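You operate a simulated robot arm through the tools that you are given. There is no shell and no other tool. Be economical: measure what you need, move in short steps, check, and stop when the job is done.

You are at the controls of a simulated two-armed robot. One attempt, no reset.

TASK
Pick up the narrow carton with one hand, pass it to the other hand and put it on the top board of the stock shelf. Take the grey pad and put it on the top of the kitting bench. Take the black grommet from the top of the packing bench and put it on top of the brown loose carton. Take the green push switch and leave it on top of the teal spool. Open the test drawer, take the white module from the second board from the top of the reject shelf and put it inside and shut the drawer again. Do these in any order. Set down upright: narrow carton, white module.

The check looks at the end state, three seconds after you hand in, the way a careful person would. Anything else that was tipped, shoved, dropped, spilled or broken makes it a failure.

THE ROBOT
Two 7-joint arms with two-finger parallel grippers on one trunk, on a base that drives. Base frame: it is fixed to the floor where the robot stands at the start and does not move with it; the origin is under the middle of the robot, x ahead of it, y to its left, z up. Lengths are in cm, angles in degrees, forces in N, time in s.
The left shoulder is at the start at [2, 11.3, 122.2], the right one opposite. With the tool pointing down near the work surface each hand reaches from about 10 to 56 cm from the robot's upright axis, wherever it stands, measured 20 degrees to its own side. Places, roughly: black grommet (3x5x4 cm) [180, 390, 80]; drawer test [290, 1400, 70]; green push switch [350, 850, 75]; grey pad (6x16x6 cm) [-510, 300, 110]; loose carton (10x20x13 cm) [30, 580, 80]; narrow carton [75, 0, 100]; teal spool (7x6x6 cm) [320, 820, 80]; test drawer [290, 1400, 70]; top board of the stock shelf [60, -40, 170]; top of the kitting bench [-380, 280, 80]; white module (4x9x7 cm) [370, 1540, 80]. Payload 1.57 kg a hand.
The tool frame of a hand sits at the grasp point between the pads (the TCP): z along the fingers, y along the line on which they close. The tips reach 3 cm beyond it. Largest opening 8 cm; finger width 1.7, thickness 1.2; the body of the gripper, 4 by 8.2 cm, starts 8 cm behind the TCP.
Orientation is told as [roll, pitch, yaw] about the base's x, y, z axes, in that order, counted from this pose: with the fingers straight down and closing along the base's y, the tool's x points along the base's -x, its y along +y and its z along -z.

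THE INTERFACE
- The arms move only by the tool apply_moves. It takes "left_increments", "right_increments" or both (then of equal length, played together; a hand with none holds still); each is one flat list of numbers, 7 for each row, row after row: the shift along the base's x, y, z in cm, then the turn, a rotation vector about the base's x, y, z in degrees, then the opening, from 0 (shut) to 1 (fully open). In form: [x, y, z, ax, ay, az, gripper, x, y, z, ax, ay, az, gripper, ...]. A call has 1 to 8 rows; each row shifts and turns the commanded pose from where the row before left it. A row lasts 0.2 s, in which the tool goes at most 5 cm and 8.6 degrees; a call with a longer step from one row to the next is refused whole, and so is a gripper value outside its range. Where a pose cannot be reached the arm comes as near as it can. A force on the tool above 40 N (or 10 N above the force at the start of the call, whichever is more), or a blocked arm, ends the call early, and 0.2 s more pass. The fingers move at their own pace (about 4.5 cm/s each) and stop on an object; they squeeze with about 39 N. The grip force told is the motor's: it shows also when the fingers shut on nothing. Time passes only in rows, and 0.2 s behind the last, so rows that do not move let the fingers close. It gives the time, the measured TCP pose, the force on the tool (base axes), the opening and the grip force at its end, in the units of the frame above (readings bear some noise), with the torque about the TCP (base axes, N m) and any sound that the robot's microphone picked up.
- Cameras (640 x 400 px; columns grow to the right, rows downward): "scene" is now at [9.83, 1.54, 137.18]; the picture's right is [0.23, -0.97, 0.00], its down [-0.29, -0.07, -0.96] and it looks along [0.93, 0.22, -0.29] (base axes); focal length 214 px, centre (320, 200). "left" rides on the left gripper at [7.2, 0.7, -12.2] in its tool frame; the picture's right is [-0.09, 1.00, 0.00], its down [-0.84, -0.08, -0.54] and it looks along [-0.54, -0.05, 0.84] (tool axes); focal length 238 px, centre (320, 200). "right" rides on the right gripper at [7.2, -0.7, -12.2] in its tool frame; the picture's right is [0.09, 1.00, 0.00], its down [-0.84, 0.08, -0.54] and it looks along [-0.54, 0.05, 0.84] (tool axes); focal length 238 px, centre (320, 200). There is no depth. A picture from a camera that has moved, and an enlarged one, comes with that camera's place and axes in the base frame and with its lens. The place of the scene camera against the robot may be out by one fixed shift of up to 1.2 cm in any direction.
- snapshot(camera): a new picture of that camera. The clock stands still meanwhile.
- raise_lower(by): slides the trunk up (or, below 0, down) by that many cm; the arms and the scene camera ride with it, the base frame stays. It gives what a move gives, with no picture.
- drive_base(legs): drives the robot by 1 to 6 legs, each [ahead, left, turn to the left] in cm, cm and degrees, along the robot's own axes; the way and the turn of a leg run together, so that a leg with both is an arc; at most 150 cm and 180 degrees a leg. The arms and the cameras ride along, it lands a little off, and it stops where it bumps. It gives what a move gives.
- aim_head(pan, tilt): turns the head with the scene camera to pan (to the left, within 80 degrees either way) and tilt (down, from -29 to 69), counted from straight ahead of the robot. It gives what a move gives.
- zoom(camera, box): a new picture of the part [left, top, right, bottom] of that camera's present view, enlarged. The clock stands still meanwhile.
- job_done(): hands the job in; it is judged then, once.

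Work in short steps. Places have to be worked out from the pictures, the camera data and where the tool is seen: move nearer, look again, correct. Check each grasp and each placing, and mend what went wrong. You have 196 turns and 184 pictures in all, those below and enlarged ones among them. Open the grippers and draw the arms clear of the work before you hand the job in, unless the task says otherwise; then end with one line.

The tools are called after "Request:" as name(argument=value, ...) on one line, values as JSON. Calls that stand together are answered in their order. apply_moves: Moves the arms, as the interface text tells. Its arguments: {"type":"object","properties":{"left_increments":{"type":"array","items":{"type":"number"}},"right_increments":{"type":"array","items":{"type":"number"}}},"required":[]} The other tools are called the same way: raise_lower (by) slides the trunk up or down; drive_base (legs) drives the base; aim_head (pan, tilt) turns the head that bears the scene camera; snapshot (camera) takes a picture; zoom (camera, box) takes an enlarged picture of a part of a camera's view; job_done () hands the job in.

At the start:

```text
t: 0.0
left_position: [33.53, 21.88, 100.02]
left_ee_rot: [0.0, 0.0, 0.0]
left_ft_force: [-0.4, 0.6, 0.3]
left_wrist_torque: [0.04, 0.0, 0.01]
left_opening: 8.0
left_grasp_force: 0.1
right_position: [31.58, -12.25, 100.12]
right_ee_rot: [0.1, -0.1, -0.1]
right_ft_force: [0.1, -0.2, -0.1]
right_wrist_torque: [-0.01, 0.0, 0.01]
right_opening: 8.0
right_grasp_force: 0.0
trunk travel left (down, up): [-27.5, 29.5]
robot x, y, heading: [0.01, -0.05, -0.1]
head pan, tilt: [13.5, 17.1]
```

scene: 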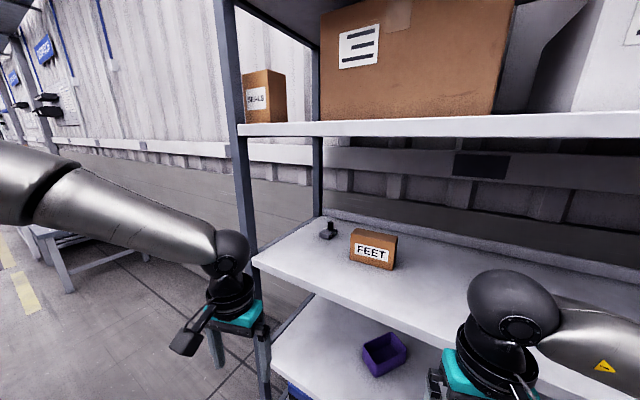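
right: 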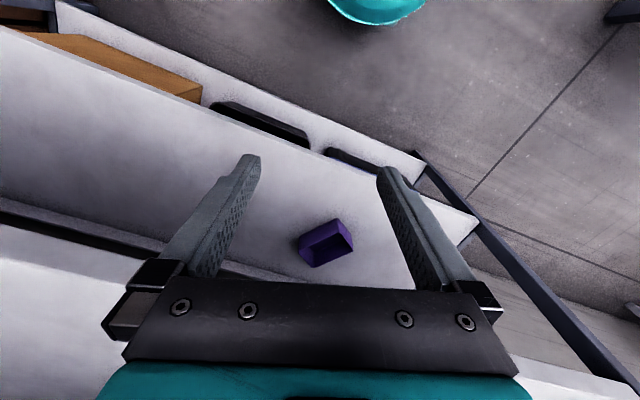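
left: 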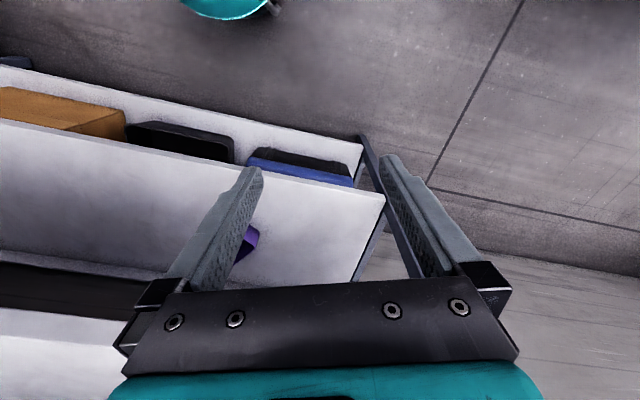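

Looking closer at the carton and the shelf.

Request:
zoom(camera="scene", box=[240, 180, 480, 330])

Request:
aim_head(pan=0, tilt=-20)

Request:
snapshot(camera="scene")

```text
2.67 times, centred on (360, 255) of scene
camera zoom: at [9.83, 1.54, 137.18], right [0.23, -0.97, 0.0], down [-0.29, -0.07, -0.96], along [0.93, 0.22, -0.29], focal length 572 px, centre (213, 53)
```

zoom: 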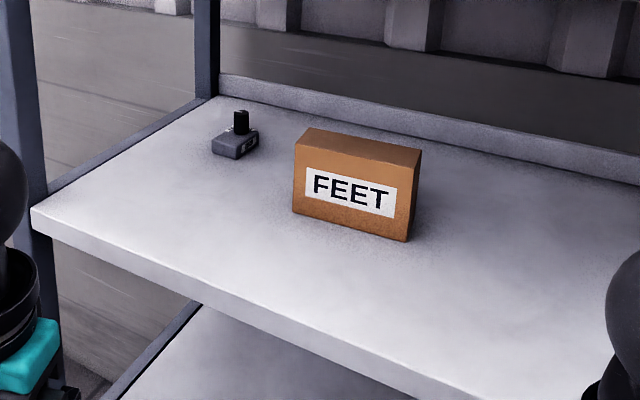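

```text
t: 1.0
left_position: [33.54, 21.84, 100.03]
left_ee_rot: [0.0, 0.0, 0.1]
left_ft_force: [-0.8, 0.3, 0.2]
left_wrist_torque: [-0.01, 0.02, 0.03]
left_opening: 8.01
left_grasp_force: 0.0
right_position: [31.68, -12.26, 99.96]
right_ee_rot: [0.0, -0.1, -0.1]
right_ft_force: [0.1, 0.4, 0.2]
right_wrist_torque: [-0.03, 0.0, 0.01]
right_opening: 8.02
right_grasp_force: 0.1
trunk travel left (down, up): [-27.5, 29.5]
robot x, y, heading: [-0.58, -0.34, -0.1]
head pan, tilt: [0.0, -20.0]
```

```text
179 pictures are left
camera scene: at [8.36, -0.64, 142.86], right [0.0, -1.0, 0.0], down [0.34, 0.0, -0.94], along [0.94, 0.0, 0.34], focal length 214 px, centre (320, 200)
```

scene: 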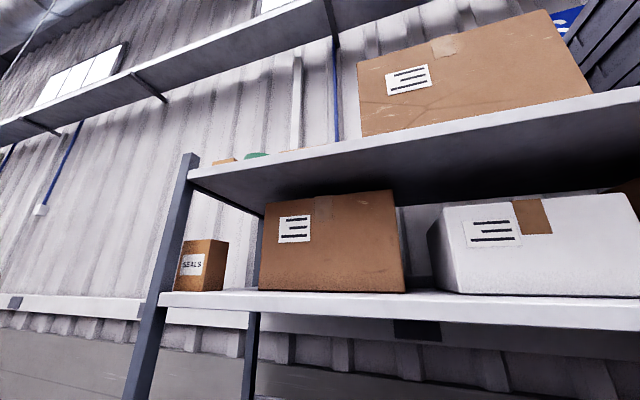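

Carton seems ~15×6×10 cm, yawed with the shelf (~-15°). Raise the trunk to see the top board's free space.

Request:
raise_lower(by=29)

Request:
aim_head(pan=-10, tilt=10)

Request:
snapshot(camera="scene")

```text
t: 4.0
left_position: [33.67, 21.85, 128.98]
left_ee_rot: [0.0, 0.0, 0.1]
left_ft_force: [0.6, 1.0, -0.2]
left_wrist_torque: [0.04, -0.02, 0.03]
left_opening: 8.02
left_grasp_force: 0.0
right_position: [31.59, -12.31, 129.01]
right_ee_rot: [0.1, -0.1, -0.1]
right_ft_force: [-0.2, 0.3, 0.4]
right_wrist_torque: [0.03, -0.01, -0.01]
right_opening: 7.99
right_grasp_force: 0.0
trunk travel left (down, up): [-56.5, 0.5]
robot x, y, heading: [-0.19, 0.05, -0.1]
head pan, tilt: [0.0, -20.0]
```

```text
t: 4.9
left_position: [33.72, 21.85, 128.96]
left_ee_rot: [-0.1, 0.0, 0.2]
left_ft_force: [0.1, -0.3, -0.5]
left_wrist_torque: [-0.02, -0.03, -0.01]
left_opening: 8.0
left_grasp_force: 0.0
right_position: [31.62, -12.28, 128.96]
right_ee_rot: [0.0, -0.1, -0.1]
right_ft_force: [0.5, -1.2, -1.1]
right_wrist_torque: [0.0, 0.01, 0.0]
right_opening: 8.0
right_grasp_force: 0.0
trunk travel left (down, up): [-56.5, 0.5]
robot x, y, heading: [-0.16, -0.12, -0.3]
head pan, tilt: [-10.0, 10.0]
```

```text
178 pictures are left
camera scene: at [9.9, -2.25, 167.35], right [-0.17, -0.98, 0.0], down [-0.17, 0.03, -0.98], along [0.97, -0.17, -0.17], focal length 214 px, centre (320, 200)
```

scene: 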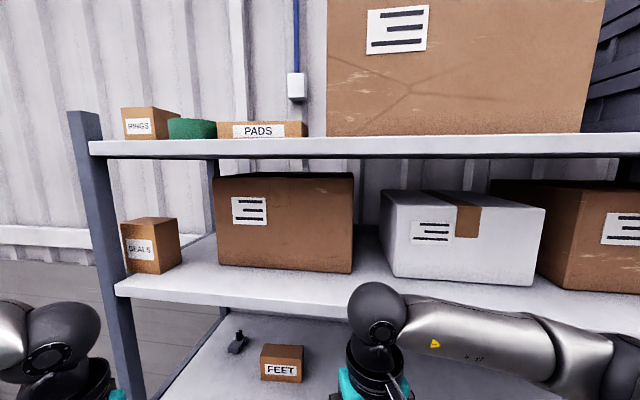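

Triangulated: lower board z≈99.2, carton ≈13.2×5.4×9 centred (71,-1), yaw ≈-12°; boards at 140.4 and 171.5. Lift the right hand so its camera sees over the top board.

Request:
apply_moves(right_increments=[-2, 0, 5, 0, 0, 0, 1, -2, 0, 5, 0, 0, 0, 1, 0, 0, 5, 0, 0, 0, 1, 0, 0, 5, 0, 0, 0, 1, 0, 0, 5, 0, 0, 0, 1, 0, 0, 5, 0, 0, 0, 1, 0, 0, 5, 0, 0, 0, 1, 0, 0, 5, 0, 0, 0, 1])

Request:
apply_moves(right_increments=[0, 0, 4, 0, 0, 0, 1, 0, 0, 4, 0, 0, 0, 1, 0, 0, 4, 0, 0, 0, 1])

Request:
snapshot(camera="right")

```text
refused: row 1 steps farther than a row can; nothing moved
```

```text
t: 5.7
left_position: [33.63, 21.97, 129.02]
left_ee_rot: [0.1, -0.1, 0.1]
left_ft_force: [-0.2, -0.5, 0.0]
left_wrist_torque: [-0.02, 0.0, -0.02]
left_opening: 8.0
left_grasp_force: 0.1
right_position: [31.55, -11.9, 141.04]
right_ee_rot: [0.1, 0.0, -0.2]
right_ft_force: [-0.2, -0.5, -0.5]
right_wrist_torque: [0.02, -0.01, 0.02]
right_opening: 7.99
right_grasp_force: 0.1
trunk travel left (down, up): [-56.5, 0.5]
robot x, y, heading: [-0.49, -0.09, -0.1]
head pan, tilt: [-10.0, 10.0]
```

```text
177 pictures are left
camera right: at [24.38, -12.58, 153.23], right [-0.09, 1.0, 0.0], down [0.84, 0.08, 0.54], along [0.54, 0.05, -0.84], focal length 238 px, centre (320, 200)
```

right: 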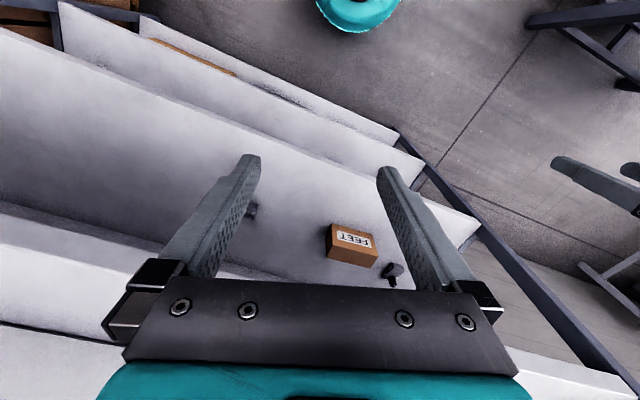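

Continue raising the right hand.

Request:
apply_moves(right_increments=[0, 0, 5, 0, 0, 0, 1, 0, 0, 5, 0, 0, 0, 1, 0, 0, 5, 0, 0, 0, 1, 0, 0, 5, 0, 0, 0, 1, 0, 0, 5, 0, 0, 0, 1, 0, 0, 5, 0, 0, 0, 1, 0, 0, 5, 0, 0, 0, 1, 0, 0, 5, 0, 0, 0, 1])

Request:
snapshot(camera="right")

```text
t: 7.5
left_position: [33.64, 21.92, 128.92]
left_ee_rot: [-0.1, -0.1, 0.0]
left_ft_force: [-0.8, 0.7, 0.4]
left_wrist_torque: [-0.01, -0.05, -0.02]
left_opening: 7.99
left_grasp_force: 0.0
right_position: [30.52, -11.16, 172.32]
right_ee_rot: [0.2, -0.3, 0.0]
right_ft_force: [0.0, -0.1, -0.1]
right_wrist_torque: [0.01, 0.01, -0.01]
right_opening: 8.01
right_grasp_force: 0.0
right hand out of reach, approached as far as the arm can: row 7, 8
trunk travel left (down, up): [-56.5, 0.5]
robot x, y, heading: [0.42, 0.07, -0.2]
head pan, tilt: [-10.0, 10.0]
```

```text
176 pictures are left
camera right: at [23.31, -11.83, 184.44], right [-0.09, 1.0, 0.0], down [0.83, 0.08, 0.55], along [0.54, 0.05, -0.84], focal length 238 px, centre (320, 200)
```

right: 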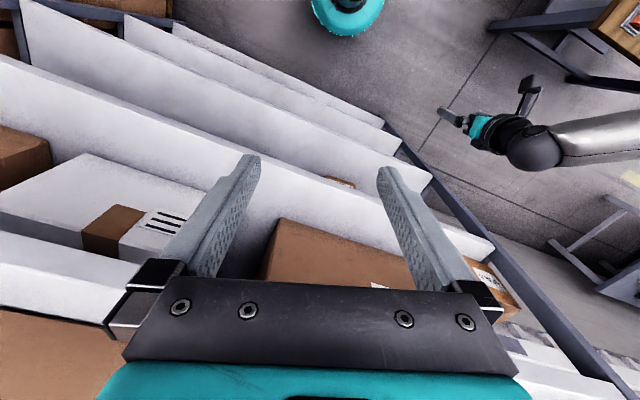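

Tilting the hand forward to look over the top board.

Request:
apply_moves(right_increments=[0, 0, 1, 0, -8, 0, 1, 0, 0, 1, 0, -8, 0, 1, 0, 0, 2, 0, -8, 0, 1, 0, 0, 2, 0, -8, 0, 1, 0, 0, 3, 0, -8, 0, 1, 0, 0, 3, 0, 0, 0, 1])

Request:
snapshot(camera="right")

Request:
aim_head(pan=20, tilt=-29)

Request:
snapshot(camera="scene")

```text
t: 8.9
left_position: [33.66, 22.08, 128.99]
left_ee_rot: [-0.2, 0.0, 0.1]
left_ft_force: [-1.0, 0.2, -0.1]
left_wrist_torque: [-0.03, -0.02, 0.0]
left_opening: 7.98
left_grasp_force: 0.2
right_position: [30.87, -11.27, 184.09]
right_ee_rot: [0.2, -40.1, -0.1]
right_ft_force: [0.8, 0.7, 0.3]
right_wrist_torque: [-0.01, -0.01, 0.02]
right_opening: 8.03
right_grasp_force: 0.2
trunk travel left (down, up): [-56.5, 0.5]
robot x, y, heading: [-0.12, 0.17, -0.1]
head pan, tilt: [-10.0, 10.0]
```

```text
175 pictures are left
camera right: at [17.42, -11.78, 188.74], right [-0.07, 1.0, -0.06], down [0.29, 0.08, 0.95], along [0.95, 0.05, -0.3], focal length 238 px, centre (320, 200)
```

right: 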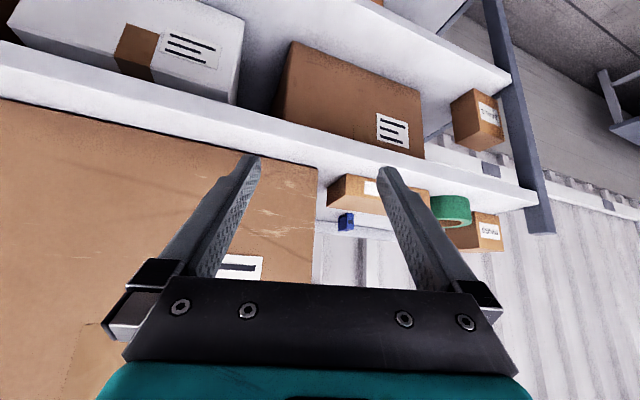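

```text
t: 9.9
left_position: [33.51, 21.97, 128.93]
left_ee_rot: [0.0, 0.0, 0.1]
left_ft_force: [0.3, 0.0, -0.6]
left_wrist_torque: [0.02, 0.01, 0.02]
left_opening: 8.0
left_grasp_force: 0.1
right_position: [30.8, -11.51, 183.94]
right_ee_rot: [0.2, -40.0, -0.1]
right_ft_force: [0.0, 0.8, 0.0]
right_wrist_torque: [-0.03, -0.01, -0.01]
right_opening: 8.02
right_grasp_force: 0.2
trunk travel left (down, up): [-56.5, 0.5]
robot x, y, heading: [-0.18, -0.01, 0.0]
head pan, tilt: [20.0, -28.6]
```

```text
174 pictures are left
camera scene: at [7.06, 1.68, 172.95], right [0.34, -0.94, 0.0], down [0.45, 0.16, -0.88], along [0.83, 0.3, 0.48], focal length 214 px, centre (320, 200)
```

scene: 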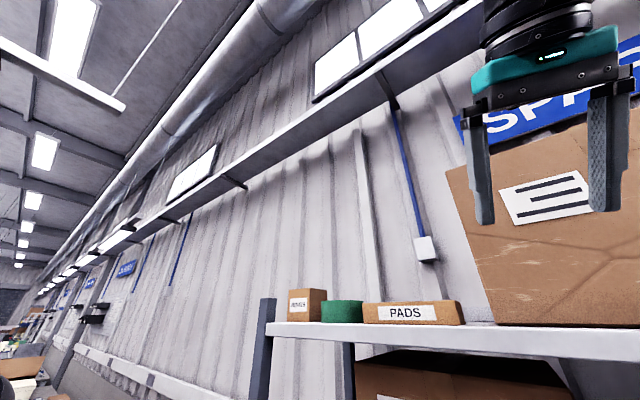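

Zoom on the free region of the top board.

Request:
zoom(camera="right", box=[240, 90, 560, 290])

```text
2.00 times, centred on (400, 190) of right
camera zoom: at [17.37, -11.94, 188.7], right [-0.07, 1.0, -0.06], down [0.29, 0.08, 0.95], along [0.95, 0.05, -0.3], focal length 477 px, centre (160, 220)
```

zoom: 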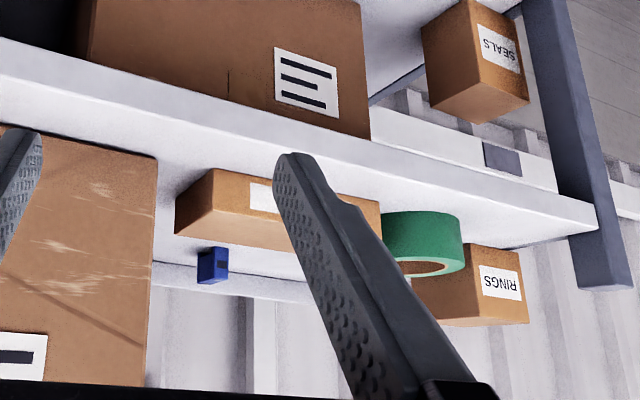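

Free strip ≈9 cm deep along the front of the top board (in front of PADS, which is ~4 cm high). Plan: right hand picks the carton from above, left hand takes it from the left end and sets it in that strip. First restore the arms and retract the left one, then lower the trunk.

Request:
apply_moves(right_increments=[0, 0, -3, 0, 8, 0, 1, 0, 0, -3, 0, 8, 0, 1, 0, 0, -3, 0, 8, 0, 1, 0, 0, -3, 0, 8, 0, 1, 0, 0, -3, 0, 8, 0, 1, -1, 0, -4, 0, 0, 0, 1, -1, 0, -4, 0, 0, 0, 1, -1, 0, -4, 0, 0, 0, 1], left_increments=[-2, 0, 0, 0, 0, 0, 1, -2, 0, 0, 0, 0, 0, 1, -2, 0, 0, 0, 0, 0, 1, -2, 0, 0, 0, 0, 0, 1, -2, 0, 0, 0, 0, 0, 1, -2, 0, 0, 0, 0, 0, 1, -1, 0, 0, 0, 0, 0, 1, 0, 0, 0, 0, 0, 0, 1])

Request:
apply_moves(right_increments=[-1, 0, -4, 0, 0, 0, 1, -1, 0, -4, 0, 0, 0, 1, -1, 0, -4, 0, 0, 0, 1, -1, 0, -4, 0, 0, 0, 1, 0, 0, -4, 0, 0, 0, 1, 0, 0, -4, 0, 0, 0, 1, 0, 0, -4, 0, 0, 0, 1])

Request:
raise_lower(by=-27)

Request:
aim_head(pan=0, tilt=69)

Request:
snapshot(camera="scene")

```text
t: 11.8
left_position: [24.51, 22.08, 129.01]
left_ee_rot: [0.0, 0.1, 0.1]
left_ft_force: [-0.1, -0.1, 0.0]
left_wrist_torque: [-0.02, 0.06, 0.01]
left_opening: 7.98
left_grasp_force: 0.0
left hand out of reach, approached as far as the arm can: row 5, 6, 7
right_position: [27.81, -11.43, 157.12]
right_ee_rot: [0.2, -0.1, -0.1]
right_ft_force: [-0.1, 0.2, 0.4]
right_wrist_torque: [0.0, 0.05, -0.06]
right_opening: 8.0
right_grasp_force: 0.1
trunk travel left (down, up): [-56.5, 0.5]
robot x, y, heading: [0.09, -0.3, 0.2]
head pan, tilt: [20.0, -28.6]
```

```text
t: 13.3
left_position: [24.37, 22.04, 128.93]
left_ee_rot: [0.0, 0.0, 0.1]
left_ft_force: [-0.6, -0.2, 0.0]
left_wrist_torque: [0.01, -0.01, 0.01]
left_opening: 8.0
left_grasp_force: 0.0
right_position: [23.78, -11.64, 128.95]
right_ee_rot: [0.1, 0.0, 0.0]
right_ft_force: [0.6, 0.1, 0.0]
right_wrist_torque: [-0.01, -0.04, 0.01]
right_opening: 7.99
right_grasp_force: 0.0
trunk travel left (down, up): [-56.5, 0.5]
robot x, y, heading: [0.24, -0.23, 0.2]
head pan, tilt: [20.0, -28.6]
```

```text
t: 16.1
left_position: [24.49, 22.04, 102.04]
left_ee_rot: [0.0, 0.0, 0.2]
left_ft_force: [0.6, 0.2, 0.2]
left_wrist_torque: [0.02, -0.01, 0.02]
left_opening: 7.98
left_grasp_force: 0.0
right_position: [23.82, -11.57, 102.0]
right_ee_rot: [0.1, 0.0, -0.2]
right_ft_force: [-0.9, -0.3, 0.1]
right_wrist_torque: [0.01, -0.03, 0.01]
right_opening: 8.0
right_grasp_force: 0.1
trunk travel left (down, up): [-29.5, 27.5]
robot x, y, heading: [0.35, 0.18, 0.2]
head pan, tilt: [20.0, -28.6]
```

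```text
t: 17.8
left_position: [24.42, 22.2, 101.99]
left_ee_rot: [0.1, 0.0, 0.2]
left_ft_force: [-0.5, -0.7, 0.5]
left_wrist_torque: [-0.04, 0.01, 0.02]
left_opening: 7.98
left_grasp_force: 0.2
right_position: [23.9, -11.57, 101.99]
right_ee_rot: [0.2, -0.1, -0.1]
right_ft_force: [0.1, -0.6, -0.4]
right_wrist_torque: [-0.04, 0.0, 0.0]
right_opening: 7.96
right_grasp_force: 0.1
trunk travel left (down, up): [-29.5, 27.5]
robot x, y, heading: [-0.05, 0.04, -0.1]
head pan, tilt: [0.0, 68.8]
```

```text
172 pictures are left
camera scene: at [6.34, -0.64, 131.96], right [0.0, -1.0, 0.0], down [-0.93, 0.0, -0.36], along [0.36, 0.0, -0.93], focal length 214 px, centre (320, 200)
```

scene: 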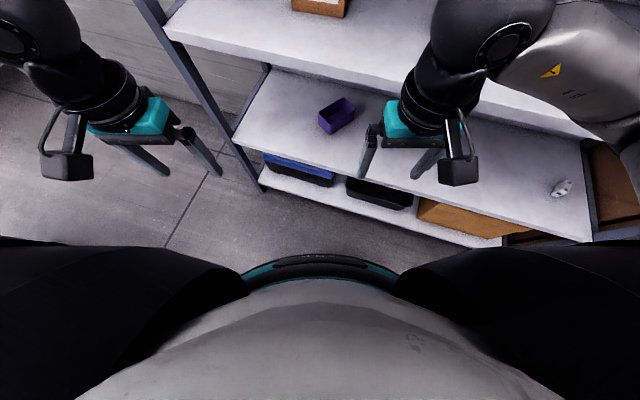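

Base front reaches ~22 cm ahead of the axis, so I can get to ~28 cm from the shelf edge. Raise hands a bit, turn the right gripper to close along the robot's x, then drive.

Request:
apply_moves(right_increments=[0, 0, 2, 0, 0, 8.2, 1, 0, 0, 2, 0, 0, 8.2, 1, 0, 0, 2, 0, 0, 8.2, 1, 0, 0, 2, 0, 0, 8.2, 1, 0, 0, 1, 0, 0, 8.2, 1, 0, 0, 1, 0, 0, 8.2, 1, 0, 0, 0, 0, 0, 8.2, 1, 0, 0, 0, 0, 0, 8.2, 1], left_increments=[0, 0, 2, 0, 0, 0, 1, 0, 0, 2, 0, 0, 0, 1, 0, 0, 2, 0, 0, 0, 1, 0, 0, 2, 0, 0, 0, 1, 0, 0, 1, 0, 0, 0, 1, 0, 0, 1, 0, 0, 0, 1, 0, 0, 0, 0, 0, 0, 1, 0, 0, 0, 0, 0, 0, 1])

Request:
apply_moves(right_increments=[0, 0, 0, 0, 0, 8.2, 1, 0, 0, 0, 0, 0, 8.2, 1, 0, 0, 0, 0, 0, 8, 1])

Request:
drive_base(legs=[[8, 24, 0], [0, 4, -13]])

Request:
aim_head(pan=-10, tilt=35)

Request:
snapshot(camera="scene")

```text
t: 19.6
left_position: [24.48, 22.24, 112.07]
left_ee_rot: [-0.1, 0.0, 0.1]
left_ft_force: [0.3, -0.1, 0.8]
left_wrist_torque: [0.0, -0.01, 0.03]
left_opening: 8.01
left_grasp_force: 0.0
right_position: [23.91, -11.65, 112.05]
right_ee_rot: [0.1, 0.0, 65.6]
right_ft_force: [0.6, -1.0, 0.3]
right_wrist_torque: [0.01, 0.04, 0.06]
right_opening: 8.0
right_grasp_force: 0.2
trunk travel left (down, up): [-29.5, 27.5]
robot x, y, heading: [-0.1, 0.07, -0.1]
head pan, tilt: [0.0, 68.8]
```

```text
t: 20.4
left_position: [24.56, 22.05, 112.13]
left_ee_rot: [0.0, 0.0, 0.0]
left_ft_force: [1.0, 0.6, -1.0]
left_wrist_torque: [0.02, -0.01, 0.0]
left_opening: 8.01
left_grasp_force: 0.0
right_position: [23.97, -11.65, 112.04]
right_ee_rot: [0.1, 0.0, 90.0]
right_ft_force: [0.4, 0.9, -0.3]
right_wrist_torque: [0.04, 0.01, -0.04]
right_opening: 8.02
right_grasp_force: 0.0
trunk travel left (down, up): [-29.5, 27.5]
robot x, y, heading: [0.14, -0.08, -0.0]
head pan, tilt: [0.0, 68.8]
```

```text
t: 23.1
left_position: [37.35, 44.55, 112.03]
left_ee_rot: [0.0, 0.0, -12.8]
left_ft_force: [0.4, 0.7, -0.5]
left_wrist_torque: [-0.01, -0.02, 0.0]
left_opening: 8.01
left_grasp_force: 0.1
right_position: [29.21, 11.69, 112.03]
right_ee_rot: [0.1, 0.1, 77.0]
right_ft_force: [0.6, -0.6, -0.1]
right_wrist_torque: [-0.02, 0.01, 0.01]
right_opening: 8.01
right_grasp_force: 0.1
trunk travel left (down, up): [-29.5, 27.5]
robot x, y, heading: [8.43, 28.52, -12.8]
head pan, tilt: [0.0, 68.8]
```

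```text
t: 24.1
left_position: [37.47, 44.5, 112.01]
left_ee_rot: [0.0, 0.0, -12.9]
left_ft_force: [1.2, 0.1, 0.0]
left_wrist_torque: [0.0, -0.03, -0.02]
left_opening: 7.98
left_grasp_force: 0.0
right_position: [29.29, 11.69, 111.92]
right_ee_rot: [0.1, 0.0, 77.0]
right_ft_force: [0.0, -1.2, -0.8]
right_wrist_torque: [0.0, -0.01, 0.01]
right_opening: 8.01
right_grasp_force: 0.1
trunk travel left (down, up): [-29.5, 27.5]
robot x, y, heading: [8.53, 28.03, -13.1]
head pan, tilt: [-10.0, 35.0]
```

```text
171 pictures are left
camera scene: at [17.36, 24.1, 136.32], right [-0.39, -0.92, 0.0], down [-0.53, 0.22, -0.82], along [0.75, -0.32, -0.57], focal length 214 px, centre (320, 200)
```

scene: 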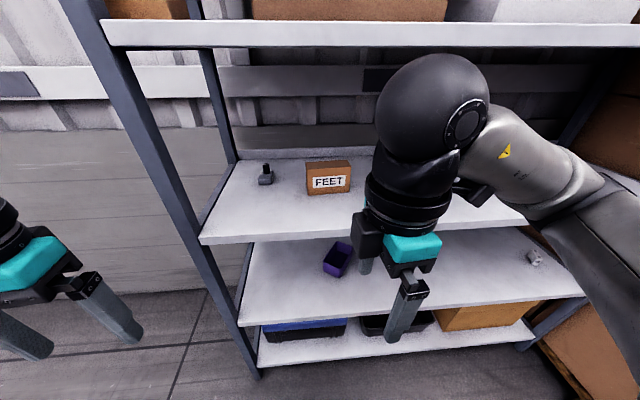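

Carton confirmed at ≈(71,-1), yaw -13°. Drive forward 17 cm.

Request:
drive_base(legs=[[17, 0, 0]])

Request:
snapshot(camera="right")

Request:
snapshot(camera="scene")

```text
t: 25.5
left_position: [53.64, 40.76, 112.03]
left_ee_rot: [0.1, 0.1, -12.7]
left_ft_force: [0.0, 1.3, 1.6]
left_wrist_torque: [0.01, 0.01, 0.0]
left_opening: 8.0
left_grasp_force: 0.1
right_position: [45.59, 8.05, 112.02]
right_ee_rot: [0.0, 0.0, 77.2]
right_ft_force: [0.1, -0.2, -0.2]
right_wrist_torque: [0.04, -0.02, -0.01]
right_opening: 8.0
right_grasp_force: 0.0
trunk travel left (down, up): [-29.5, 27.5]
robot x, y, heading: [24.73, 24.98, -12.9]
head pan, tilt: [-10.0, 35.0]
```

```text
170 pictures are left
camera right: at [44.66, 0.95, 124.14], right [-0.99, 0.13, 0.0], down [0.11, 0.83, 0.54], along [0.07, 0.54, -0.84], focal length 238 px, centre (320, 200)
```

right: 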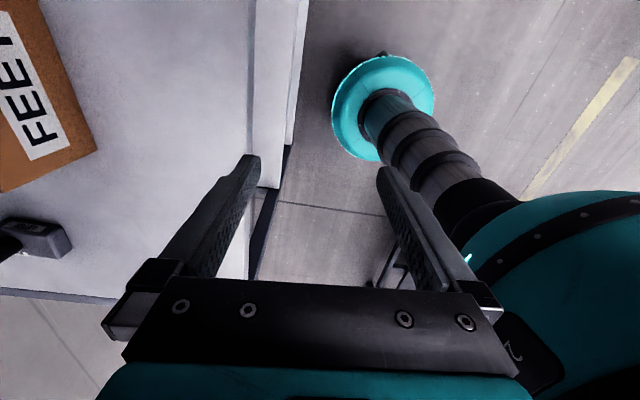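

```text
169 pictures are left
camera scene: at [33.79, 20.34, 136.32], right [-0.39, -0.92, 0.0], down [-0.53, 0.22, -0.82], along [0.75, -0.32, -0.57], focal length 214 px, centre (320, 200)
```

scene: 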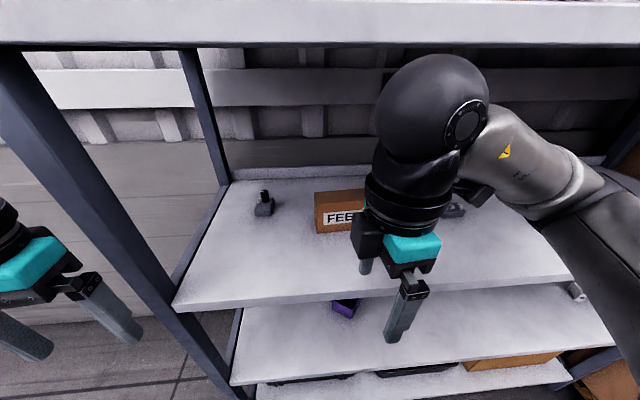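

Wrist ball tops ~24 cm above TCP, so I'll tilt the right hand 40° (pointing left-down) to duck under the board; also move left hand out and nudge the base closer.

Request:
apply_moves(right_increments=[0, 0, 0, 7.8, -1.8, 0, 1, 0, 0, 0, 7.8, -1.8, 0, 1, 0, 0, 0, 7.8, -1.8, 0, 1, 0, 0, 0, 7.8, -1.8, 0, 1, 0, 0, 0, 7.8, -1.8, 0, 1], left_increments=[0.5, 2, 0, 0, 0, 0, 1, 0.5, 2, 0, 0, 0, 0, 1, 0.5, 2, 0, 0, 0, 0, 1, 0.5, 2, 0, 0, 0, 0, 1, 0.5, 2, 0, 0, 0, 0, 1])

Request:
drive_base(legs=[[0, -6, 0], [4, 0, 0]])

Request:
snapshot(camera="scene")

```text
t: 26.7
left_position: [56.24, 50.89, 112.16]
left_ee_rot: [0.0, 0.1, -12.9]
left_ft_force: [-0.1, 0.3, -0.3]
left_wrist_torque: [0.02, 0.03, 0.0]
left_opening: 7.98
left_grasp_force: 0.0
right_position: [45.29, 12.59, 117.79]
right_ee_rot: [0.1, -40.0, 76.9]
right_ft_force: [0.1, 0.5, 0.2]
right_wrist_torque: [-0.02, -0.03, 0.02]
right_opening: 8.01
right_grasp_force: 0.1
right hand out of reach, approached as far as the arm can: row 1, 2, 3, 4, 5
trunk travel left (down, up): [-29.5, 27.5]
robot x, y, heading: [24.62, 24.46, -12.8]
head pan, tilt: [-10.0, 35.0]
```

```text
t: 28.2
left_position: [58.77, 43.99, 112.25]
left_ee_rot: [0.1, 0.1, -12.8]
left_ft_force: [-0.5, -1.2, 0.4]
left_wrist_torque: [0.02, 0.02, 0.02]
left_opening: 7.95
left_grasp_force: 0.1
right_position: [47.71, 5.78, 117.58]
right_ee_rot: [0.2, -39.9, 76.9]
right_ft_force: [0.3, -0.1, 0.8]
right_wrist_torque: [0.02, 0.01, 0.0]
right_opening: 7.99
right_grasp_force: 0.1
trunk travel left (down, up): [-29.5, 27.5]
robot x, y, heading: [27.34, 17.96, -12.9]
head pan, tilt: [-10.0, 35.0]
```

```text
168 pictures are left
camera scene: at [36.29, 13.55, 136.32], right [-0.39, -0.92, 0.0], down [-0.53, 0.22, -0.82], along [0.75, -0.32, -0.57], focal length 214 px, centre (320, 200)
```

scene: 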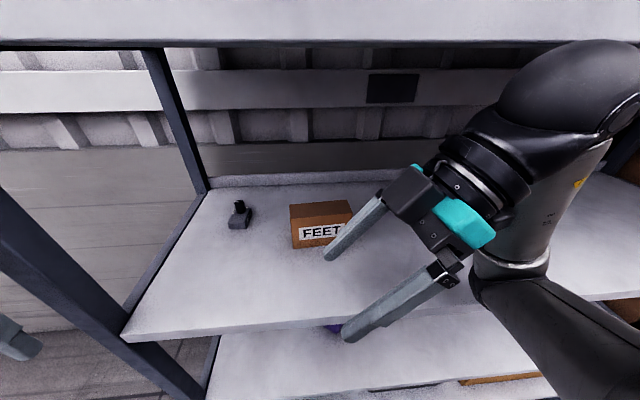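

Move right hand right/down then forward to the pre-grasp point.

Request:
apply_moves(right_increments=[1.62, -2.99, -1.65, 0, 0, 0, 1, 1.62, -2.99, -1.65, 0, 0, 0, 1, 1.62, -2.99, -1.65, 0, 0, 0, 1, 1.62, -2.99, -1.65, 0, 0, 0, 1])

Request:
snapshot(camera="scene")

```text
t: 29.2
left_position: [58.79, 44.06, 112.11]
left_ee_rot: [0.1, 0.1, -12.9]
left_ft_force: [-0.5, 0.3, 0.0]
left_wrist_torque: [0.0, -0.04, 0.03]
left_opening: 8.01
left_grasp_force: 0.0
right_position: [46.44, 3.89, 118.48]
right_ee_rot: [0.1, -39.9, 76.9]
right_ft_force: [1.2, 0.0, 0.9]
right_wrist_torque: [0.0, 0.0, 0.02]
right_opening: 8.01
right_grasp_force: 0.1
right hand out of reach, approached as far as the arm can: row 1, 2, 3, 4
trunk travel left (down, up): [-29.5, 27.5]
robot x, y, heading: [27.27, 17.96, -12.9]
head pan, tilt: [-10.0, 35.0]
```

```text
167 pictures are left
camera scene: at [36.16, 13.59, 136.33], right [-0.39, -0.92, 0.0], down [-0.53, 0.22, -0.82], along [0.75, -0.32, -0.57], focal length 214 px, centre (320, 200)
```

scene: 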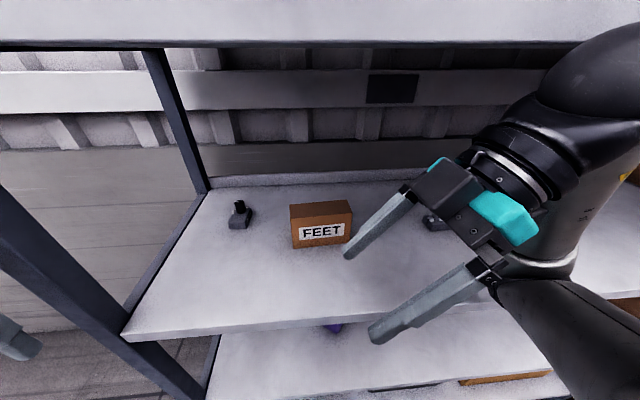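

The tilted pose isn't reachable here; undo the tilt and instead enter low to the right of the carton with fingers straight down.

Request:
apply_moves(right_increments=[0, 0, 1, -7.8, 1.8, 0, 1, 0, 0, 1, -7.8, 1.8, 0, 1, 0, 0, 1, -7.8, 1.8, 0, 1, 0, 0, 1, -7.8, 1.8, 0, 1, 0, 0, 0, -7.8, 1.8, 0, 1])

Request:
snapshot(camera="scene")

```text
t: 30.6
left_position: [56.39, 42.17, 113.2]
left_ee_rot: [1.0, -0.8, -13.8]
left_ft_force: [-0.7, 0.2, 0.5]
left_wrist_torque: [0.01, 0.02, -0.01]
left_opening: 8.01
left_grasp_force: 0.0
right_position: [42.46, 1.18, 120.15]
right_ee_rot: [3.7, 0.3, 75.6]
right_ft_force: [-0.2, -0.3, -0.1]
right_wrist_torque: [-0.02, 0.04, 0.0]
right_opening: 8.0
right_grasp_force: 0.1
trunk travel left (down, up): [-29.5, 27.5]
robot x, y, heading: [26.81, 17.8, -13.7]
head pan, tilt: [-10.0, 35.0]
stopped in row 5 (right hand): the arm was blocked; the commanded pose is now the measured one
```

```text
166 pictures are left
camera scene: at [32.94, 11.69, 136.56], right [-0.4, -0.92, -0.02], down [-0.51, 0.24, -0.83], along [0.76, -0.32, -0.56], focal length 214 px, centre (320, 200)
```

scene: 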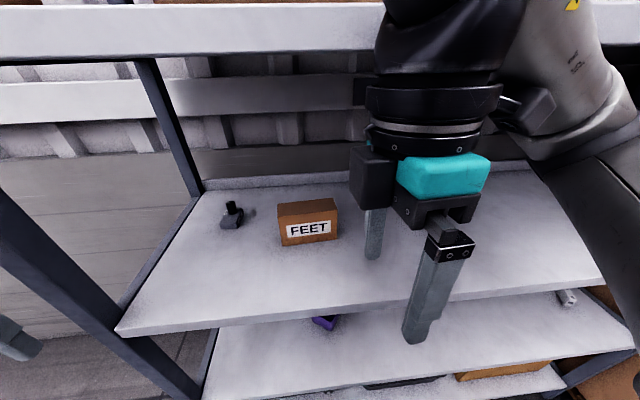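

The wrist is pressing on the middle board's edge; back the base off.

Request:
drive_base(legs=[[-12, 0, 0]])

Request:
snapshot(camera="scene")

```text
t: 31.8
left_position: [46.72, 46.64, 112.2]
left_ee_rot: [0.0, 0.0, -13.3]
left_ft_force: [0.0, 0.3, -0.8]
left_wrist_torque: [0.0, -0.05, -0.01]
left_opening: 7.99
left_grasp_force: 0.0
right_position: [33.39, 6.06, 120.24]
right_ee_rot: [4.6, 1.0, 76.4]
right_ft_force: [-0.3, -0.3, 0.6]
right_wrist_torque: [-0.02, -0.01, 0.0]
right_opening: 7.99
right_grasp_force: 0.0
trunk travel left (down, up): [-29.5, 27.5]
robot x, y, heading: [15.45, 20.44, -13.7]
head pan, tilt: [-10.0, 35.0]
```

```text
165 pictures are left
camera scene: at [23.95, 16.3, 136.34], right [-0.4, -0.92, 0.0], down [-0.53, 0.23, -0.82], along [0.75, -0.32, -0.57], focal length 214 px, centre (320, 200)
```

scene: 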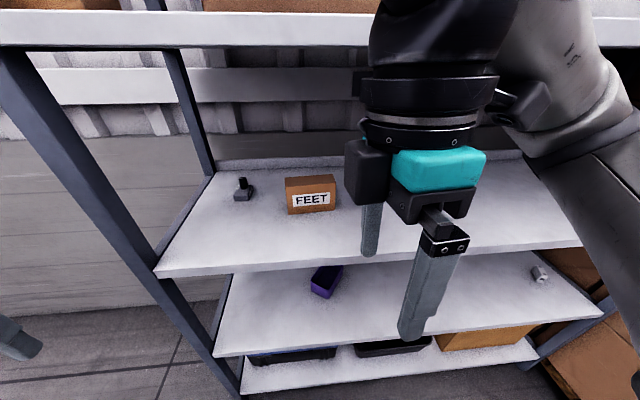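

Carton unmoved. Back off further, extend the arm outside the shelf to its grasp posture, then drive in.

Request:
drive_base(legs=[[-26, 0, 0]])

Request:
apply_moves(right_increments=[3, -2, -2, 0, -2.4, 0, 1, 3, -2, -2, 0, -2.3, 0, 1, 3, -2, -2, 0, 0, 0, 1, 3, -2, -2, 0, 0, 0, 1, 3, -2, -2, 0, 0, 0, 1, 3, -2, -2, 0, 0, 0, 1, 3, -2, -2, 0, 0, 0, 1, 4, -1, 0, 0, 0, 0, 1])

Request:
snapshot(camera="scene")

```text
t: 33.7
left_position: [21.46, 52.5, 112.3]
left_ee_rot: [-0.1, 0.0, -13.3]
left_ft_force: [-0.9, 0.7, 0.0]
left_wrist_torque: [-0.01, -0.05, -0.05]
left_opening: 8.02
left_grasp_force: 0.0
right_position: [8.16, 12.02, 120.24]
right_ee_rot: [4.6, 0.9, 76.4]
right_ft_force: [-0.5, -0.1, 0.0]
right_wrist_torque: [0.03, -0.03, -0.04]
right_opening: 7.99
right_grasp_force: 0.1
trunk travel left (down, up): [-29.5, 27.5]
robot x, y, heading: [-9.92, 26.43, -13.6]
head pan, tilt: [-10.0, 35.0]
```

```text
t: 35.5
left_position: [21.52, 52.52, 112.26]
left_ee_rot: [0.1, 0.1, -13.3]
left_ft_force: [-0.3, -0.3, -0.6]
left_wrist_torque: [-0.02, -0.02, -0.04]
left_opening: 8.0
left_grasp_force: 0.2
right_position: [13.81, 11.93, 112.11]
right_ee_rot: [0.0, -0.1, 76.2]
right_ft_force: [-0.5, 0.2, -0.9]
right_wrist_torque: [0.0, 0.01, -0.02]
right_opening: 8.02
right_grasp_force: 0.0
right hand out of reach, approached as far as the arm can: row 2, 3, 4, 5, 6, 7, 8
trunk travel left (down, up): [-29.5, 27.5]
robot x, y, heading: [-9.81, 26.5, -13.4]
head pan, tilt: [-10.0, 35.0]
```

```text
164 pictures are left
camera scene: at [-1.2, 22.21, 136.33], right [-0.4, -0.92, 0.0], down [-0.53, 0.23, -0.82], along [0.75, -0.32, -0.57], focal length 214 px, centre (320, 200)
```

scene: 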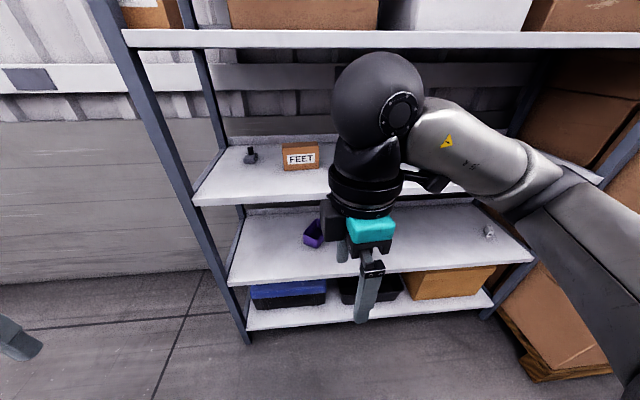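

The wrist seems stuck on a joint limit with yaw +90; rotate back towards yaw -90 and see whether it frees up.

Request:
apply_moves(right_increments=[0, 0, 0, 0, 0, -8.5, 1, 0, 0, 0, 0, 0, -8.5, 1, 0, 0, 0, 0, 0, -8.5, 1, 0, 0, 0, 0, 0, -8.5, 1, 0, 0, 0, 0, 0, -8.5, 1, 0, 0, 0, 0, 0, -8.5, 1, 0, 0, 0, 0, 0, -8.5, 1, 0, 0, 0, 0, 0, -8.5, 1])

Request:
apply_moves(right_increments=[0, 0, 0, 0, 0, -8.5, 1, 0, 0, 0, 0, 0, -8.5, 1, 0, 0, 0, 0, 0, -8.5, 1, 0, 0, 0, 0, 0, -8.5, 1, 0, 0, 0, 0, 0, -8.5, 1, 0, 0, 0, 0, 0, -8.5, 1, 0, 0, 0, 0, 0, -8.5, 1, 0, 0, 0, 0, 0, -8.5, 1])

Request:
snapshot(camera="scene")

```text
t: 37.3
left_position: [21.6, 52.46, 112.18]
left_ee_rot: [0.0, 0.1, -13.2]
left_ft_force: [1.0, -1.1, -0.4]
left_wrist_torque: [0.02, 0.0, 0.01]
left_opening: 8.02
left_grasp_force: 0.0
right_position: [13.77, 11.82, 112.22]
right_ee_rot: [0.0, -0.2, 8.1]
right_ft_force: [0.4, 0.2, -0.5]
right_wrist_torque: [0.01, -0.04, 0.0]
right_opening: 8.0
right_grasp_force: 0.1
trunk travel left (down, up): [-29.5, 27.5]
robot x, y, heading: [-9.91, 26.49, -13.3]
head pan, tilt: [-10.0, 35.0]
```

```text
t: 39.1
left_position: [21.52, 52.45, 112.05]
left_ee_rot: [0.1, 0.0, -13.3]
left_ft_force: [1.2, 0.3, 0.4]
left_wrist_torque: [0.01, -0.01, 0.0]
left_opening: 8.0
left_grasp_force: 0.0
right_position: [13.95, 11.81, 112.18]
right_ee_rot: [0.1, -0.1, -59.8]
right_ft_force: [0.7, 0.0, 0.4]
right_wrist_torque: [0.04, -0.01, 0.0]
right_opening: 8.01
right_grasp_force: 0.1
trunk travel left (down, up): [-29.5, 27.5]
robot x, y, heading: [-9.7, 26.9, -13.3]
head pan, tilt: [-10.0, 35.0]
```

```text
163 pictures are left
camera scene: at [-1.2, 22.21, 136.33], right [-0.4, -0.92, 0.0], down [-0.53, 0.23, -0.82], along [0.75, -0.32, -0.57], focal length 214 px, centre (320, 200)
```

scene: 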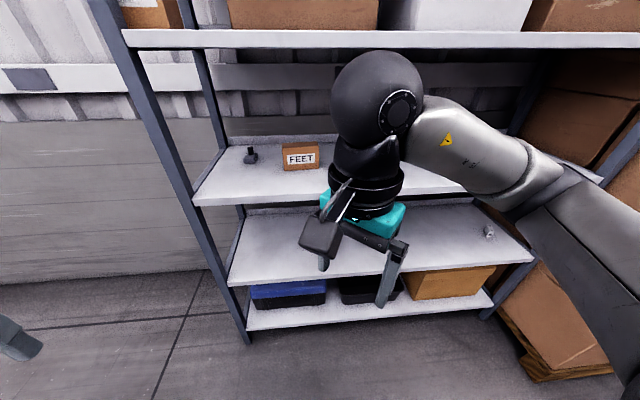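

Command now tracks the measured pose. Test moving forward with this yaw while finishing the rotation to -103°.

Request:
apply_moves(right_increments=[3, -0.7, 0, 0, 0, -8.5, 1, 3, -0.7, 0, 0, 0, -8.5, 1, 3, -0.7, 0, 0, 0, -8.5, 1, 3, -0.7, 0, 0, 0, -8.5, 1, 3, -0.7, 0, 0, 0, -8.5, 1, 3, -0.7, 0, 0, 0, 0, 1])

```text
t: 40.5
left_position: [21.64, 52.57, 112.26]
left_ee_rot: [0.0, 0.1, -13.2]
left_ft_force: [0.0, 0.1, -0.9]
left_wrist_torque: [0.0, 0.0, -0.01]
left_opening: 8.0
left_grasp_force: 0.0
right_position: [31.88, 7.51, 112.3]
right_ee_rot: [0.0, -0.2, -102.4]
right_ft_force: [0.0, 0.7, -0.4]
right_wrist_torque: [-0.01, -0.03, 0.0]
right_opening: 8.03
right_grasp_force: 0.1
trunk travel left (down, up): [-29.5, 27.5]
robot x, y, heading: [-10.11, 26.7, -13.4]
head pan, tilt: [-10.0, 35.0]
```

Works. Now lower to z≈106, shift right 8 and forward 4.

Request:
apply_moves(right_increments=[0.5, -2.2, -1.5, 0, 0, -0.5, 1, 0.5, -2.2, -1.5, 0, 0, 0, 1, 0.5, -2.2, -1.5, 0, 0, 0, 1, 0.5, -2.2, -1.6, 0, 0, 0, 1])

Request:
snapshot(camera="scene")

```text
t: 41.5
left_position: [21.52, 52.41, 112.18]
left_ee_rot: [0.0, 0.1, -13.2]
left_ft_force: [-0.1, 0.1, -0.3]
left_wrist_torque: [-0.02, -0.03, -0.03]
left_opening: 7.99
left_grasp_force: 0.2
right_position: [33.84, -1.42, 105.88]
right_ee_rot: [0.1, -0.1, -102.7]
right_ft_force: [0.3, 0.0, 0.1]
right_wrist_torque: [0.0, -0.01, -0.02]
right_opening: 8.02
right_grasp_force: 0.0
trunk travel left (down, up): [-29.5, 27.5]
robot x, y, heading: [-9.91, 26.17, -13.4]
head pan, tilt: [-10.0, 35.0]
```

```text
162 pictures are left
camera scene: at [-1.2, 22.18, 136.33], right [-0.4, -0.92, 0.0], down [-0.53, 0.23, -0.82], along [0.75, -0.32, -0.57], focal length 214 px, centre (320, 200)
```

scene: 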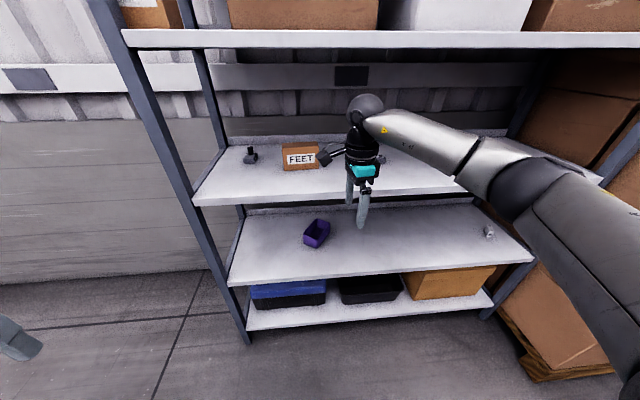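

Straight-down extended posture works. Drive right 4.6 then forward in two steps.

Request:
drive_base(legs=[[0, -4.6, 0], [24, 0, 0]])

Request:
snapshot(camera="scene")

Request:
snapshot(camera="right")

```text
t: 43.8
left_position: [43.76, 42.35, 112.19]
left_ee_rot: [0.1, 0.2, -13.2]
left_ft_force: [0.0, -0.5, 0.2]
left_wrist_torque: [0.01, 0.0, -0.01]
left_opening: 8.0
left_grasp_force: 0.1
right_position: [56.19, -11.29, 105.81]
right_ee_rot: [-0.1, -0.2, -102.6]
right_ft_force: [-0.6, 0.2, 0.1]
right_wrist_torque: [-0.02, 0.05, 0.02]
right_opening: 8.01
right_grasp_force: 0.1
trunk travel left (down, up): [-29.5, 27.5]
robot x, y, heading: [12.35, 16.46, -13.2]
head pan, tilt: [-10.0, 35.0]
```

```text
161 pictures are left
camera scene: at [21.06, 12.16, 136.32], right [-0.4, -0.92, 0.0], down [-0.53, 0.23, -0.82], along [0.75, -0.32, -0.57], focal length 214 px, centre (320, 200)
```

scene: 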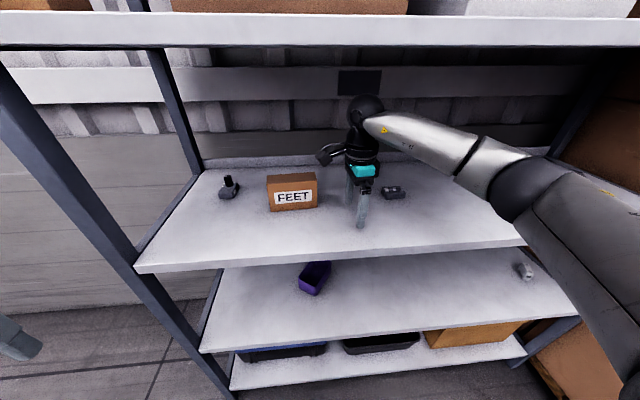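

```text
160 pictures are left
camera right: at [57.03, -4.01, 118.01], right [0.99, -0.13, 0.0], down [-0.11, -0.83, 0.54], along [-0.07, -0.54, -0.84], focal length 238 px, centre (320, 200)
```

right: 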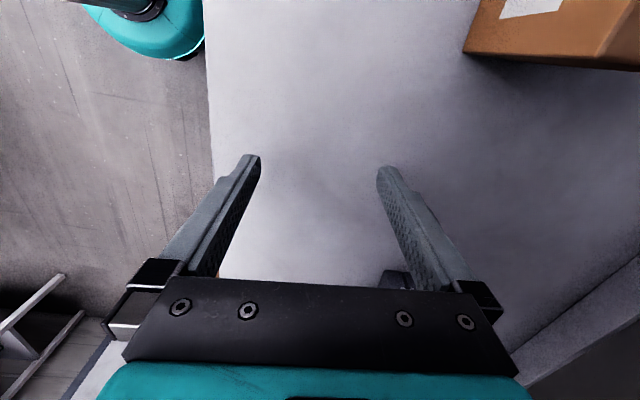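

Continue forward 11 cm and look with the hand camera.

Request:
drive_base(legs=[[11, 0, 0]])

Request:
snapshot(camera="right")

Request:
snapshot(camera="scene")

```text
t: 45.0
left_position: [54.43, 40.1, 112.12]
left_ee_rot: [0.0, 0.1, -13.1]
left_ft_force: [0.3, -0.5, -0.1]
left_wrist_torque: [-0.01, 0.03, 0.0]
left_opening: 8.01
left_grasp_force: 0.2
right_position: [66.91, -13.64, 105.92]
right_ee_rot: [0.0, -0.2, -102.5]
right_ft_force: [0.8, -0.2, -0.2]
right_wrist_torque: [0.02, 0.01, -0.01]
right_opening: 7.99
right_grasp_force: 0.1
trunk travel left (down, up): [-29.5, 27.5]
robot x, y, heading: [22.59, 14.36, -13.3]
head pan, tilt: [-10.0, 35.0]
```

```text
159 pictures are left
camera right: at [67.73, -6.43, 117.99], right [0.99, -0.13, 0.0], down [-0.1, -0.83, 0.54], along [-0.07, -0.54, -0.84], focal length 238 px, centre (320, 200)
```

right: 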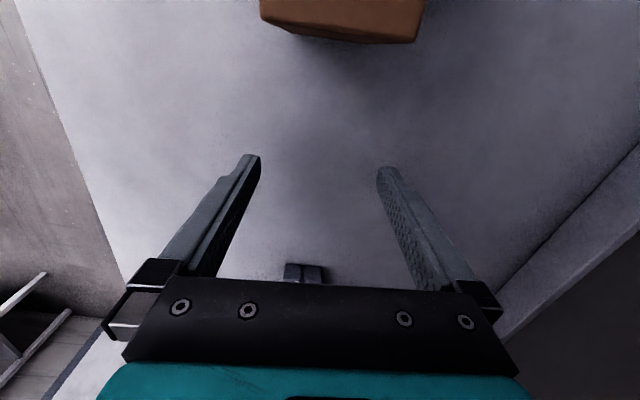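

```text
158 pictures are left
camera scene: at [31.73, 9.67, 136.32], right [-0.39, -0.92, 0.0], down [-0.53, 0.23, -0.82], along [0.75, -0.32, -0.57], focal length 214 px, centre (320, 200)
```

scene: 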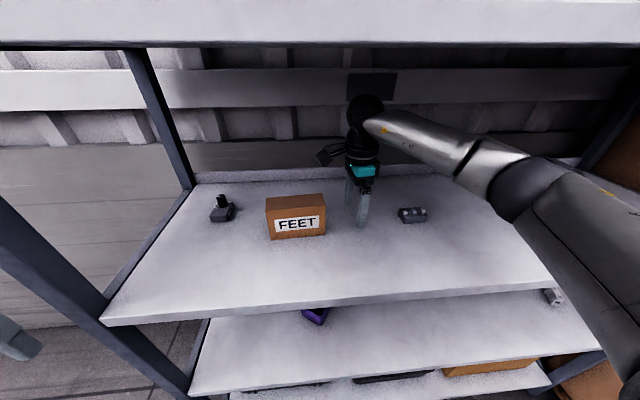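

Zoom on the carton end for its depth.

Request:
zoom(camera="right", box=[240, 0, 440, 125])

Request:
zoom(camera="scene", box=[240, 160, 440, 285])

```text
3.20 times, centred on (340, 62) of right
camera zoom: at [67.73, -6.43, 117.99], right [0.99, -0.13, 0.0], down [-0.1, -0.83, 0.54], along [-0.07, -0.54, -0.84], focal length 763 px, centre (256, 640)
```

zoom: 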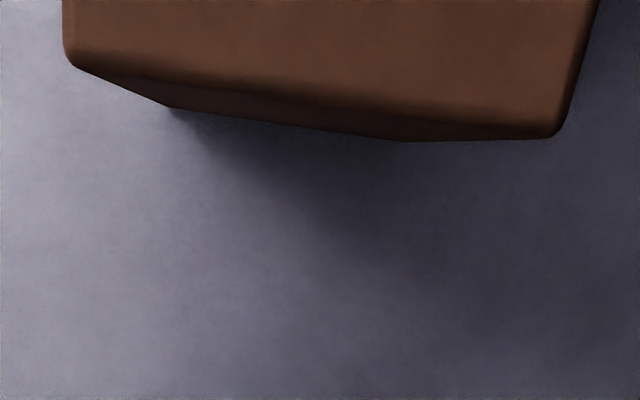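

```text
3.20 times, centred on (340, 222) of scene
camera zoom: at [31.73, 9.67, 136.32], right [-0.39, -0.92, 0.0], down [-0.53, 0.23, -0.82], along [0.75, -0.32, -0.57], focal length 686 px, centre (256, 128)
```

zoom: 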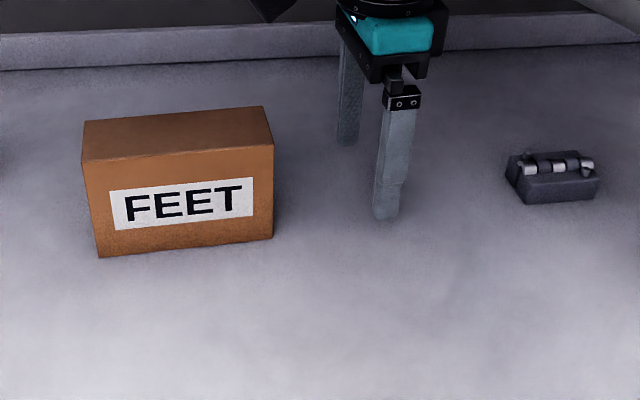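

Hand camera gives carton ≈5×9.3, right end at (68.4,-6.2), axis aligned with the gripper. Slide left over it and close.

Request:
apply_moves(right_increments=[0.36, 1.7, -0.15, 0, 0, 0, 1, 0.36, 1.7, -0.15, 0, 0, 0, 1, 0.36, 1.7, -0.15, 0, 0, 0, 1, 0.36, 1.7, -0.15, 0, 0, 0, 1, 0.36, 1.7, -0.15, 0, 0, 0, 1, 0.36, 1.7, -0.15, 0, 0, 0, 1])

Request:
zoom(camera="scene", box=[200, 100, 440, 250])

```text
t: 46.4
left_position: [54.24, 40.08, 112.19]
left_ee_rot: [0.0, 0.1, -13.2]
left_ft_force: [-0.9, -0.5, -0.4]
left_wrist_torque: [0.0, -0.02, -0.04]
left_opening: 8.0
left_grasp_force: 0.1
right_position: [68.88, -3.52, 105.03]
right_ee_rot: [0.0, -0.2, -102.4]
right_ft_force: [0.3, 0.5, -0.6]
right_wrist_torque: [-0.01, -0.02, 0.0]
right_opening: 8.01
right_grasp_force: 0.0
trunk travel left (down, up): [-29.5, 27.5]
robot x, y, heading: [22.51, 13.82, -13.2]
head pan, tilt: [-10.0, 35.0]
```

```text
2.67 times, centred on (320, 175) of scene
camera zoom: at [31.61, 9.73, 136.33], right [-0.39, -0.92, 0.0], down [-0.53, 0.23, -0.82], along [0.75, -0.32, -0.57], focal length 572 px, centre (320, 267)
```

zoom: 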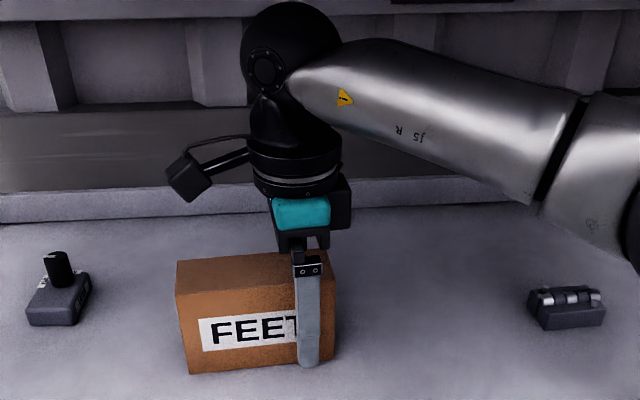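

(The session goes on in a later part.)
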